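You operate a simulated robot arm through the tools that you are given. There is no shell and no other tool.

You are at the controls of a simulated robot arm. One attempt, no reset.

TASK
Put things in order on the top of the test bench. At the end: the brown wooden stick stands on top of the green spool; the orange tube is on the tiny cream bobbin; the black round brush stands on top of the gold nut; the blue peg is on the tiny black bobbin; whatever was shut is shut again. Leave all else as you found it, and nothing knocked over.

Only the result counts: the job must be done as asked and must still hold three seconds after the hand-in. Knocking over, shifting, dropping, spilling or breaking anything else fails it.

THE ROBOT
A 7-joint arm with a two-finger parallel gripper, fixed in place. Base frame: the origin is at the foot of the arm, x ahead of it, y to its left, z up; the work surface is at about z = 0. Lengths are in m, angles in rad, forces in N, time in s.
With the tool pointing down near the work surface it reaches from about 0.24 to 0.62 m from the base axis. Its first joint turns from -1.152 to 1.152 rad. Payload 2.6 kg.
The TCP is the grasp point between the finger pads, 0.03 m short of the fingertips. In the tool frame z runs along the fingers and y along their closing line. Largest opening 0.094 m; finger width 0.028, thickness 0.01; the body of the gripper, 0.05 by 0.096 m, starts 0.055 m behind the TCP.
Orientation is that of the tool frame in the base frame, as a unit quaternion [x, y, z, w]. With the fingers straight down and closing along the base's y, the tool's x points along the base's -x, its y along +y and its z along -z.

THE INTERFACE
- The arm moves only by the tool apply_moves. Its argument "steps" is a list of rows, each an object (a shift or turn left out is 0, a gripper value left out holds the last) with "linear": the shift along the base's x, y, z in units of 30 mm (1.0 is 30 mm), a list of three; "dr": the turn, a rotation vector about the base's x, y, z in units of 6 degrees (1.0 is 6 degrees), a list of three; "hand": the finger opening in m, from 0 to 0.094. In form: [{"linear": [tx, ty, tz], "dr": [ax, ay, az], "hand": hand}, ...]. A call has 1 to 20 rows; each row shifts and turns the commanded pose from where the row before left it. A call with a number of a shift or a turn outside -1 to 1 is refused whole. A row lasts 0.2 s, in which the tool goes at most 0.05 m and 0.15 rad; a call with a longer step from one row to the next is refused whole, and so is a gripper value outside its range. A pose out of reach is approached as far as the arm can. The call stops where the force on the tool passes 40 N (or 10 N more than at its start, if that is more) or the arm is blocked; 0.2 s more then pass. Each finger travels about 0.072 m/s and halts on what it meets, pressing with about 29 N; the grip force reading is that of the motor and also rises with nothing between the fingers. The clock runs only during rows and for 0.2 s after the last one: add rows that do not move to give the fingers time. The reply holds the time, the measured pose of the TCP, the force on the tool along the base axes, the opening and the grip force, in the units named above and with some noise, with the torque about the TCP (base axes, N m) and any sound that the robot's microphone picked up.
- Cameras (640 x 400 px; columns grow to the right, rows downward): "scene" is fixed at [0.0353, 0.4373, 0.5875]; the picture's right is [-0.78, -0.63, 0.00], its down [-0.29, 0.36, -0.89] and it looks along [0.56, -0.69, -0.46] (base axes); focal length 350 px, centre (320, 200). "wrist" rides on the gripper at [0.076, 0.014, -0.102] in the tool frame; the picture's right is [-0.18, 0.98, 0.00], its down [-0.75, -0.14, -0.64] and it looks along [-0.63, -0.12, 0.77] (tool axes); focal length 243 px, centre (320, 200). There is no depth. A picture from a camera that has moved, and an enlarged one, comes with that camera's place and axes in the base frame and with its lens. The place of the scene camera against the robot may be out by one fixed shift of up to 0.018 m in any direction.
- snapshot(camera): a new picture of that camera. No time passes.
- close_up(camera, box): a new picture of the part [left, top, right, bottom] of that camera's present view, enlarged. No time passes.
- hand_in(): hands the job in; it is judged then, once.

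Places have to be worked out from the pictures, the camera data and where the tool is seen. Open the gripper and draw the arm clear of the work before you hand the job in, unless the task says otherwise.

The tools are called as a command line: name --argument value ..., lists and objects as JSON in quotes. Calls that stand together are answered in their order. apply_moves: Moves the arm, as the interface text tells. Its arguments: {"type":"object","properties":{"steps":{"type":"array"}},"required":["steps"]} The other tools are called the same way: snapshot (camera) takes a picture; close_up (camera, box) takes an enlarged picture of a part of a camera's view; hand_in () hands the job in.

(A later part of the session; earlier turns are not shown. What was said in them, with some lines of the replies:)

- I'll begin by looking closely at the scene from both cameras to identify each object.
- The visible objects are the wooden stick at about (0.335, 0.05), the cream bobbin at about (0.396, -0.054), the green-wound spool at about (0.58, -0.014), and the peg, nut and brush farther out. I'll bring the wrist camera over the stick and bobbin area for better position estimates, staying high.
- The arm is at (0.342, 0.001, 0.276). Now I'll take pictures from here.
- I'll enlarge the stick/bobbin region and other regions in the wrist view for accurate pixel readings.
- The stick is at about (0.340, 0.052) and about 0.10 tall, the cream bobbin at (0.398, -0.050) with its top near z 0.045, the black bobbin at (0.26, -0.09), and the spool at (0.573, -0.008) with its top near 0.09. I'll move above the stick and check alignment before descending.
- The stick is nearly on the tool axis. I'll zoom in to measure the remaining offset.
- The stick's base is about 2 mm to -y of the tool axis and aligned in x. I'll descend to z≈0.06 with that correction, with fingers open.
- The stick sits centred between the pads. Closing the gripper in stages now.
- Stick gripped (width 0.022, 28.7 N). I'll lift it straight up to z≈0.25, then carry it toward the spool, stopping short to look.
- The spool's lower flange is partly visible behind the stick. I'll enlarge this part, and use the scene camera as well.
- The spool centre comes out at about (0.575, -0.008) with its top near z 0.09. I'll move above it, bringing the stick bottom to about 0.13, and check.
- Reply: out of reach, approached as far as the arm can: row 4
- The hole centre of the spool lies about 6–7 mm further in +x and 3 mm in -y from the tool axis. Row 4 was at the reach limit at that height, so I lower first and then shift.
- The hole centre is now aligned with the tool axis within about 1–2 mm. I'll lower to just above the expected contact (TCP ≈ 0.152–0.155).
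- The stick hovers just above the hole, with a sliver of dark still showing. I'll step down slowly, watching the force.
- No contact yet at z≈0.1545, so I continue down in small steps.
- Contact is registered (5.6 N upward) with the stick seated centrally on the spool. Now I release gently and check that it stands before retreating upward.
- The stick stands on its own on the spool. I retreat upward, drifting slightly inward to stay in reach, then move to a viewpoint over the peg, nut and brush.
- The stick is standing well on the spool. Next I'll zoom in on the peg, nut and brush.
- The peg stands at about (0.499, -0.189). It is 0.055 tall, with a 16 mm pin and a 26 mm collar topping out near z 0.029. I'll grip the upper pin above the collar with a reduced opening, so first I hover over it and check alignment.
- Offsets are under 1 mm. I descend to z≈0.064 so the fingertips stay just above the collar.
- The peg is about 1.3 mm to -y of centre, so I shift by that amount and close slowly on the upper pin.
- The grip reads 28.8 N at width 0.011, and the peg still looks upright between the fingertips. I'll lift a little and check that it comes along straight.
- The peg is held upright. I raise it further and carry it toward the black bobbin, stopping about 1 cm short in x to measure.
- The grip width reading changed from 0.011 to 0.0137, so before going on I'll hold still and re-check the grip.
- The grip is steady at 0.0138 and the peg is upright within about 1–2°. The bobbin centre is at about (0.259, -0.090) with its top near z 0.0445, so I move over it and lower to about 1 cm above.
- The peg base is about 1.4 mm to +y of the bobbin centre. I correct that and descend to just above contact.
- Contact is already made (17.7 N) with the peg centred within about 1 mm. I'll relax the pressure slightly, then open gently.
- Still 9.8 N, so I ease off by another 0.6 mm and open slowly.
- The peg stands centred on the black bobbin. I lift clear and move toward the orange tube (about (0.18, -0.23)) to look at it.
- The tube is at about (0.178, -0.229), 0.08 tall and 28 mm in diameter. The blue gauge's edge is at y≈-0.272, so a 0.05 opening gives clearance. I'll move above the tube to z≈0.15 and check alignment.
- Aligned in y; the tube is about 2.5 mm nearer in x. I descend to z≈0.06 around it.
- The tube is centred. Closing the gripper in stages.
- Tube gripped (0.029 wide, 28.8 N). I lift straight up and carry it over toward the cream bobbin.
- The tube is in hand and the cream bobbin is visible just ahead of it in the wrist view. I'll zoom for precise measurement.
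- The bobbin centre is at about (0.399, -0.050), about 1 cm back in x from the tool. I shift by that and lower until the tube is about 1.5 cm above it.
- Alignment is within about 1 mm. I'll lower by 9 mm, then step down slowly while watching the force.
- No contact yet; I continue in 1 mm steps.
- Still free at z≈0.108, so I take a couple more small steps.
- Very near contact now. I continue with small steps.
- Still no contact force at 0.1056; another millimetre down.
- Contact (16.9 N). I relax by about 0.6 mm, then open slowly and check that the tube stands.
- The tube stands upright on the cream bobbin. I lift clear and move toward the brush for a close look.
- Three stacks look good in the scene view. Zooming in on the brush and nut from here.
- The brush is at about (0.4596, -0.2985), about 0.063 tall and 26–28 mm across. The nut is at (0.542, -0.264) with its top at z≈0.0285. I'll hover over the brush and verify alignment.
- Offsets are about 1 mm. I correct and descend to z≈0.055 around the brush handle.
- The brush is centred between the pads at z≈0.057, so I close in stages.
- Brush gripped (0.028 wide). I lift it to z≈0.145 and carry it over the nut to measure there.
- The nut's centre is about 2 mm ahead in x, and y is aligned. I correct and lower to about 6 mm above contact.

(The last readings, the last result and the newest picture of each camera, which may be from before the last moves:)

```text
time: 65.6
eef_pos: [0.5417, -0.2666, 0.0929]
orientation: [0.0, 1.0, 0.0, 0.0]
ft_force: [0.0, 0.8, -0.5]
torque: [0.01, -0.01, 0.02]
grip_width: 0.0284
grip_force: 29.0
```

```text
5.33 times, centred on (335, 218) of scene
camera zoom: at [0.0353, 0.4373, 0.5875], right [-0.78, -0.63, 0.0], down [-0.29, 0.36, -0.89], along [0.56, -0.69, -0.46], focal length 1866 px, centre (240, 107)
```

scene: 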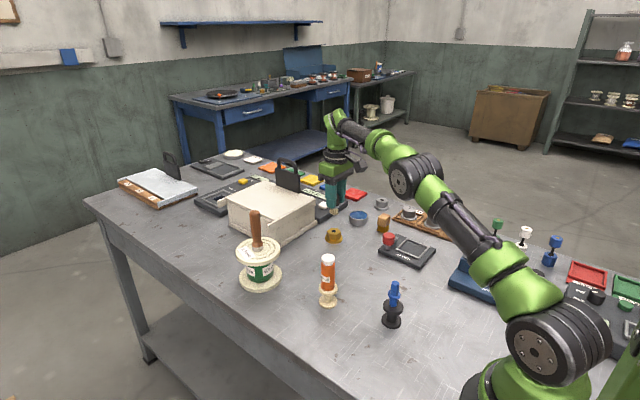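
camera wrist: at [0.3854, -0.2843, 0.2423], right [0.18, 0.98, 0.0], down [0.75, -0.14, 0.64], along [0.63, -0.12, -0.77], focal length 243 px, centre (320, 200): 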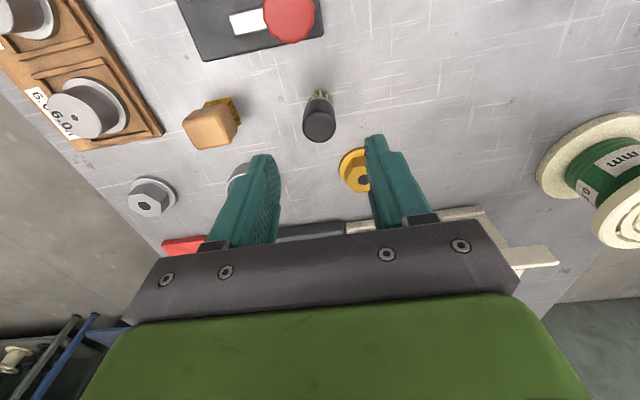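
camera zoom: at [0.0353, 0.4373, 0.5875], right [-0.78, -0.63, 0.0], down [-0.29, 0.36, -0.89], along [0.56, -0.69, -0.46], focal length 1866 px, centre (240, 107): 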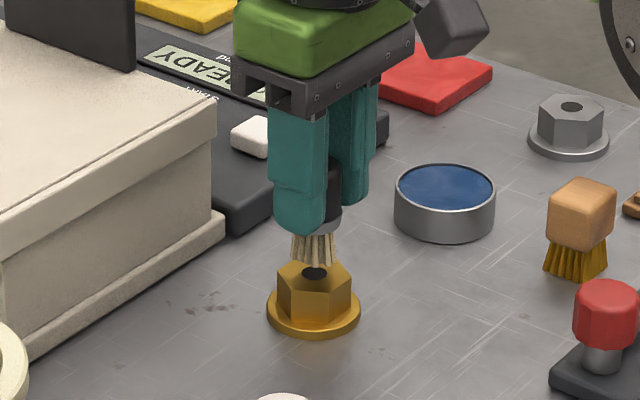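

The nut centre is about 1.7 mm to +y of the brush. I correct that and step down.

apply_moves --steps '[{"linear": [0.02, 0.055, 0]}, {"linear": [0, 0, -0.06]}, {"linear": [0, 0, -0.06]}, {"linear": [0, 0, 0]}]'

close_up --camera "wrist" --box '[240, 80, 400, 200]'

close_up --camera "scene" --box '[310, 210, 370, 250]'

```text
time: 66.6
eef_pos: [0.5442, -0.2631, 0.0894]
orientation: [0.0, 1.0, 0.0, 0.001]
ft_force: [-0.1, 0.0, -0.4]
torque: [0.03, 0.0, -0.04]
grip_width: 0.0283
grip_force: 29.0
```

```text
3.33 times, centred on (320, 140) of wrist
camera zoom: at [0.4673, -0.25, 0.1906], right [0.18, 0.98, 0.0], down [0.75, -0.14, 0.64], along [0.63, -0.12, -0.77], focal length 809 px, centre (320, 400)
```

zoom: 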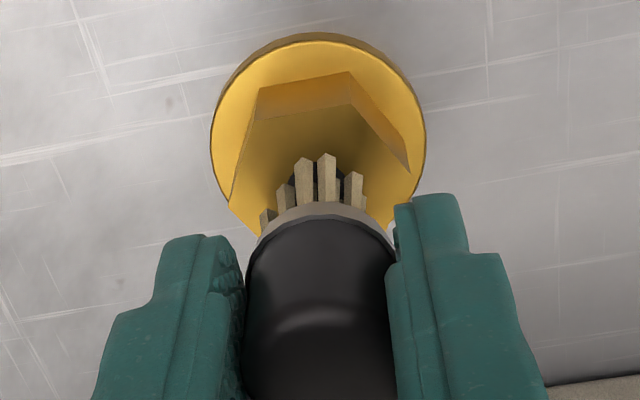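

```text
10.00 times, centred on (340, 230) of scene
camera zoom: at [0.0353, 0.4373, 0.5875], right [-0.78, -0.63, 0.0], down [-0.29, 0.36, -0.89], along [0.56, -0.69, -0.46], focal length 3499 px, centre (120, -100)
```

zoom: 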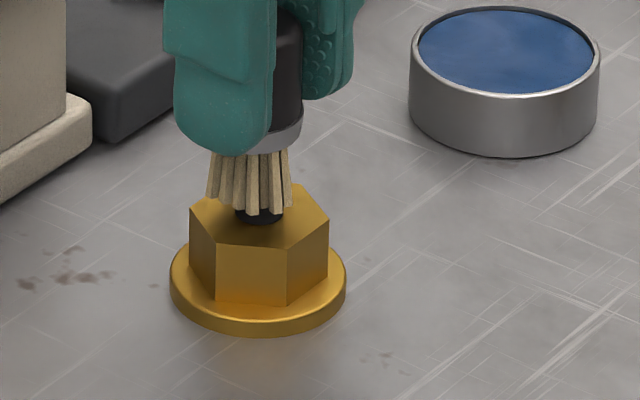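

The brush looks about 1.5–2 mm too far in +x according to the scene view, so I nudge it back and continue down slowly.

apply_moves --steps '[{"linear": [-0.05, -0.015, 0]}, {"linear": [0, 0, -0.04]}, {"linear": [0, 0, -0.03]}, {"linear": [0, 0, 0]}]'

close_up --camera "scene" --box '[310, 210, 370, 250]'

```text
time: 67.6
eef_pos: [0.5422, -0.266, 0.0864]
orientation: [0.0, 1.0, 0.0, 0.0]
ft_force: [-0.5, 0.1, -0.8]
torque: [-0.01, -0.01, 0.0]
grip_width: 0.0284
grip_force: 29.2
```

```text
10.00 times, centred on (340, 230) of scene
camera zoom: at [0.0353, 0.4373, 0.5875], right [-0.78, -0.63, 0.0], down [-0.29, 0.36, -0.89], along [0.56, -0.69, -0.46], focal length 3499 px, centre (120, -100)
```

zoom: 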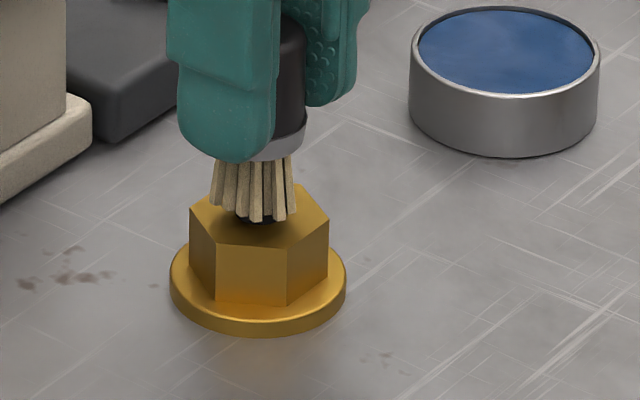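

Alignment is good and it is just about touching. Continuing in sub-millimetre steps.

apply_moves --steps '[{"linear": [0, 0, -0.025]}, {"linear": [0, 0, -0.02]}, {"linear": [0, 0, 0]}]'

```text
time: 68.4
eef_pos: [0.5423, -0.2644, 0.0845]
orientation: [0.0, 1.0, 0.001, -0.001]
ft_force: [-0.2, 0.9, -0.1]
torque: [0.01, 0.0, 0.0]
grip_width: 0.0281
grip_force: 28.7
```

No contact yet at 0.0845; one more small increment.

apply_moves --steps '[{"linear": [0, 0, -0.025]}, {"linear": [0, 0, -0.02]}, {"linear": [0, 0, 0]}]'

close_up --camera "scene" --box '[310, 210, 370, 250]'

```text
time: 69.2
eef_pos: [0.5429, -0.2656, 0.0834]
orientation: [0.0, 1.0, -0.001, 0.0]
ft_force: [0.7, 0.3, -0.8]
torque: [-0.03, -0.02, -0.01]
grip_width: 0.0283
grip_force: 29.3
```

```text
10.00 times, centred on (340, 230) of scene
camera zoom: at [0.0353, 0.4373, 0.5875], right [-0.78, -0.63, 0.0], down [-0.29, 0.36, -0.89], along [0.56, -0.69, -0.46], focal length 3499 px, centre (120, -100)
```

zoom: 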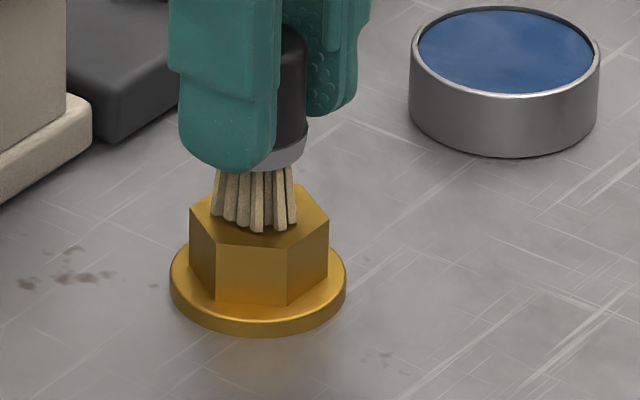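

Visually the bristles are almost resting on the nut's top. I keep going in small steps until force appears.

apply_moves --steps '[{"linear": [0, 0, -0.02]}, {"linear": [0, 0, -0.015]}, {"linear": [0, 0, 0]}]'

```text
time: 70.0
eef_pos: [0.5428, -0.2657, 0.0829]
orientation: [0.0, 1.0, 0.0, 0.001]
ft_force: [-0.3, -0.3, 2.3]
torque: [-0.01, 0.01, -0.01]
grip_width: 0.0282
grip_force: 29.5
```

2.3 N is likely the start of contact. One more half-millimetre step to confirm.

apply_moves --steps '[{"linear": [0, 0, -0.015]}, {"linear": [0, 0, 0]}]'

close_up --camera "wrist" --box '[240, 80, 400, 200]'

close_up --camera "scene" --box '[310, 210, 370, 250]'

```text
time: 70.6
eef_pos: [0.5413, -0.2646, 0.0831]
orientation: [0.001, 1.0, 0.0, 0.001]
ft_force: [-1.9, 1.1, 5.0]
torque: [0.01, 0.09, 0.03]
grip_width: 0.0282
grip_force: 28.6
```

```text
3.33 times, centred on (320, 140) of wrist
camera zoom: at [0.466, -0.2507, 0.1848], right [0.18, 0.98, 0.0], down [0.75, -0.14, 0.64], along [0.63, -0.12, -0.77], focal length 809 px, centre (320, 400)
```

zoom: 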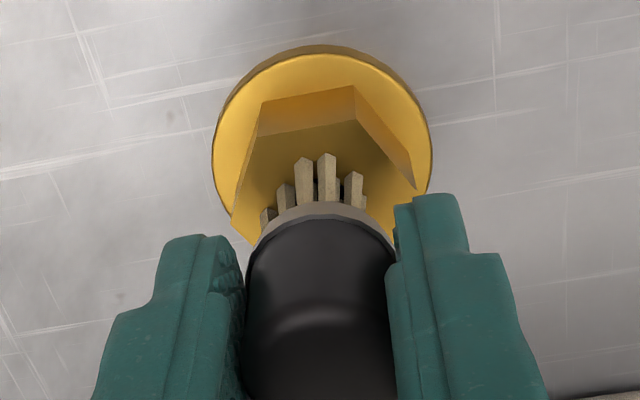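

```text
10.00 times, centred on (340, 230) of scene
camera zoom: at [0.0352, 0.4373, 0.5875], right [-0.78, -0.63, 0.0], down [-0.29, 0.36, -0.89], along [0.56, -0.69, -0.46], focal length 3499 px, centre (120, -100)
```

zoom: 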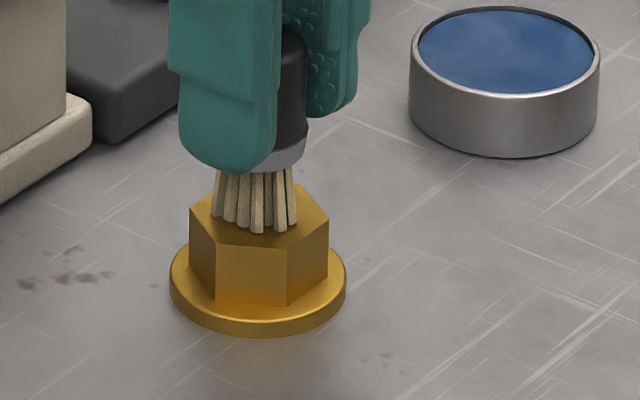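

Contact confirmed at about 5 N with the brush centred on the nut's hex top. Opening gently now.

apply_moves --steps '[{"linear": [0, 0, 0]}, {"hand": 0.03}, {"hand": 0.032}, {"hand": 0.036}, {"hand": 0.044}, {"hand": 0.052}, {"linear": [0, 0, 0]}, {"linear": [0, 0, 0]}]'

close_up --camera "wrist" --box '[240, 80, 400, 200]'

close_up --camera "scene" --box '[300, 190, 380, 250]'

```text
time: 72.4
eef_pos: [0.5425, -0.2648, 0.0827]
orientation: [0.0, 1.0, 0.0, 0.0]
ft_force: [-0.2, 0.5, -0.2]
torque: [0.05, 0.02, -0.02]
grip_width: 0.0516
grip_force: 0.0
```

```text
3.33 times, centred on (320, 140) of wrist
camera zoom: at [0.466, -0.2507, 0.1845], right [0.18, 0.98, 0.0], down [0.75, -0.14, 0.64], along [0.63, -0.12, -0.77], focal length 809 px, centre (320, 400)
```

zoom: 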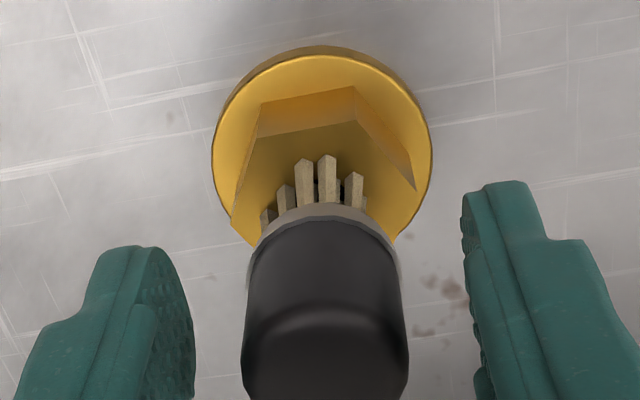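

```text
6.67 times, centred on (340, 220) of scene
camera zoom: at [0.0353, 0.4373, 0.5875], right [-0.78, -0.63, 0.0], down [-0.29, 0.36, -0.89], along [0.56, -0.69, -0.46], focal length 2333 px, centre (187, 67)
```

zoom: 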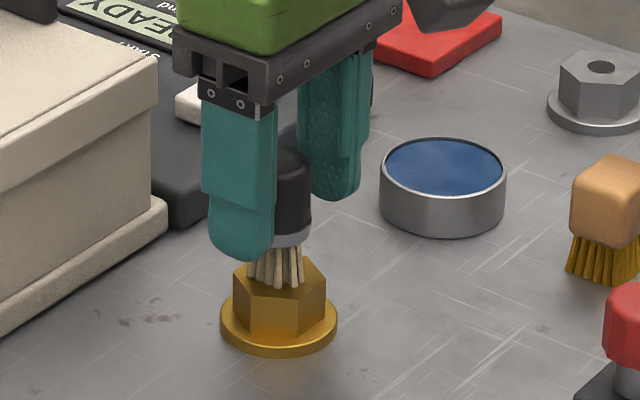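

The brush stands upright on the nut. I lift straight up past its top, then retract inward and upward to a clear pose.

apply_moves --steps '[{"linear": [0, 0, 0.4]}, {"linear": [0, 0, 0.8]}, {"linear": [0, 0, 0.9]}, {"linear": [-0.2, 0, 0.8]}, {"linear": [-0.5, 0.1, 0.7]}, {"linear": [-0.7, 0.2, 0.7]}, {"linear": [-0.8, 0.3, 0.6]}, {"linear": [-0.8, 0.4, 0.6]}, {"linear": [-0.6, 0.4, 0.6]}, {"linear": [-0.4, 0.4, 0.5]}, {"linear": [0, 0, 0]}, {"linear": [0, 0, 0]}]'

snapshot --camera "scene"

snapshot --camera "wrist"

```text
time: 75.0
eef_pos: [0.4246, -0.2104, 0.2806]
orientation: [0.0, 1.0, 0.0, 0.0]
ft_force: [-0.6, 0.1, -0.2]
torque: [0.0, -0.01, 0.01]
grip_width: 0.0519
grip_force: 0.1
```

```text
taken
```

scene: 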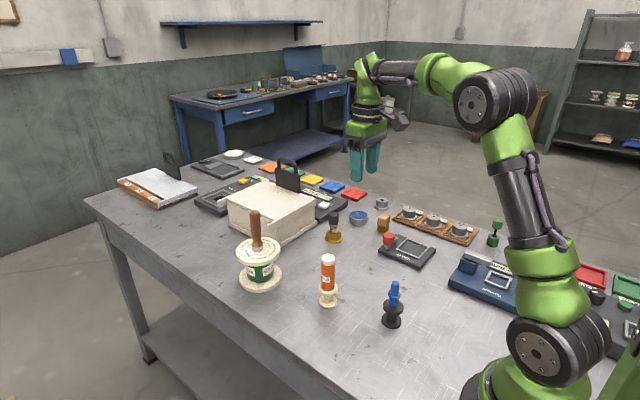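

```text
taken
camera wrist: at [0.3466, -0.1959, 0.3818], right [0.18, 0.98, 0.0], down [0.75, -0.14, 0.64], along [0.63, -0.12, -0.77], focal length 243 px, centre (320, 200)
```

wrist: 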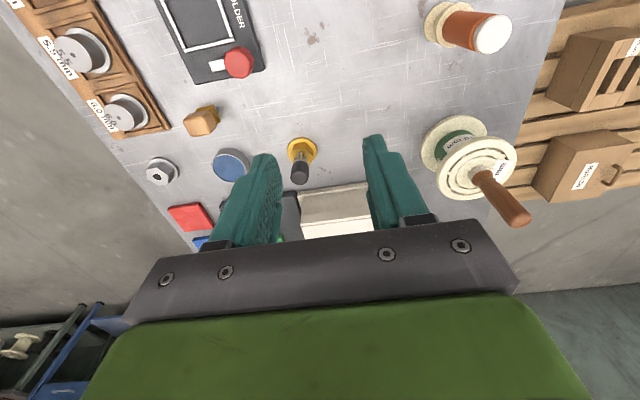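

All four stacks appear in place. I'll open the gripper fully, move to roughly the starting pose, and inspect the stacks closely.

apply_moves --steps '[{"linear": [0, 0.4, 0.5], "hand": 0.094}, {"linear": [0, 0.9, 0.6]}, {"linear": [0, 0.9, 0.6]}, {"linear": [-0.2, 0.9, 0.5]}, {"linear": [0, 0, 0]}, {"linear": [0, 0, 0]}, {"linear": [0, 0, 0]}]'

close_up --camera "scene" --box '[210, 190, 430, 335]'

close_up --camera "scene" --box '[100, 130, 340, 280]'

close_up --camera "scene" --box '[340, 180, 640, 350]'

```text
time: 76.6
eef_pos: [0.4173, -0.117, 0.3472]
orientation: [0.0, 1.0, 0.0, 0.0]
ft_force: [-0.1, 0.0, -0.3]
torque: [-0.01, 0.0, 0.04]
grip_width: 0.0938
grip_force: 0.1
```

```text
2.76 times, centred on (320, 262) of scene
camera zoom: at [0.0353, 0.4373, 0.5875], right [-0.78, -0.63, 0.0], down [-0.29, 0.36, -0.89], along [0.56, -0.69, -0.46], focal length 965 px, centre (320, 28)
```

zoom: 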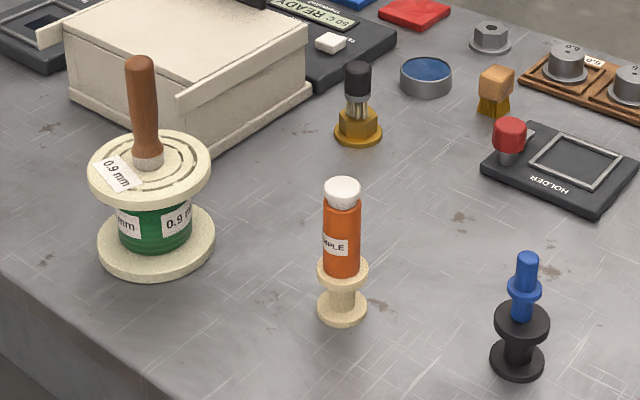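

```text
2.67 times, centred on (220, 205) of scene
camera zoom: at [0.0353, 0.4373, 0.5875], right [-0.78, -0.63, 0.0], down [-0.29, 0.36, -0.89], along [0.56, -0.69, -0.46], focal length 933 px, centre (587, 187)
```

zoom: 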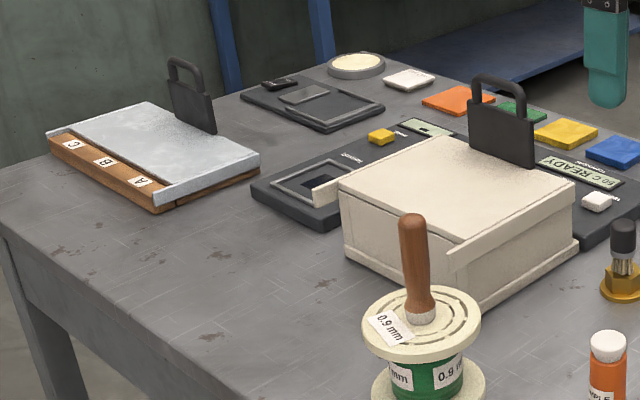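

```text
2.13 times, centred on (490, 265) of scene
camera zoom: at [0.0353, 0.4373, 0.5875], right [-0.78, -0.63, 0.0], down [-0.29, 0.36, -0.89], along [0.56, -0.69, -0.46], focal length 746 px, centre (-43, 61)
```

zoom: 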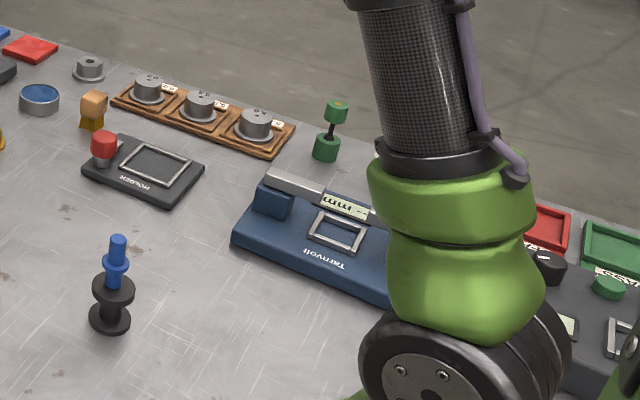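

All four items stand upright on their targets. The boxes are still shut as I found them, since I never opened anything, and no other object has moved. The gripper is open and clear of the work, so I'm handing in.

hand_in

```text
The job is handed in.
```

I placed all four items on their targets and handed the job in. The last pictures, taken just before the hand-in, show them standing upright:

- **Brown wooden stick:** on top of the green spool, centred over its hole.
- **Orange tube:** on the tiny cream bobbin.
- **Black round brush:** on the hex top of the gold nut, bristles down.
- **Blue peg:** standing on the tiny black bobbin. Its pin is wider than the bobbin's hole, so it rests on the top face.

I did not open anything, so whatever was shut stayed shut. In the final pictures everything else is where it was and nothing has fallen over. The gripper was open and clear of the bench at hand-in. The hand-in returned no verdict.
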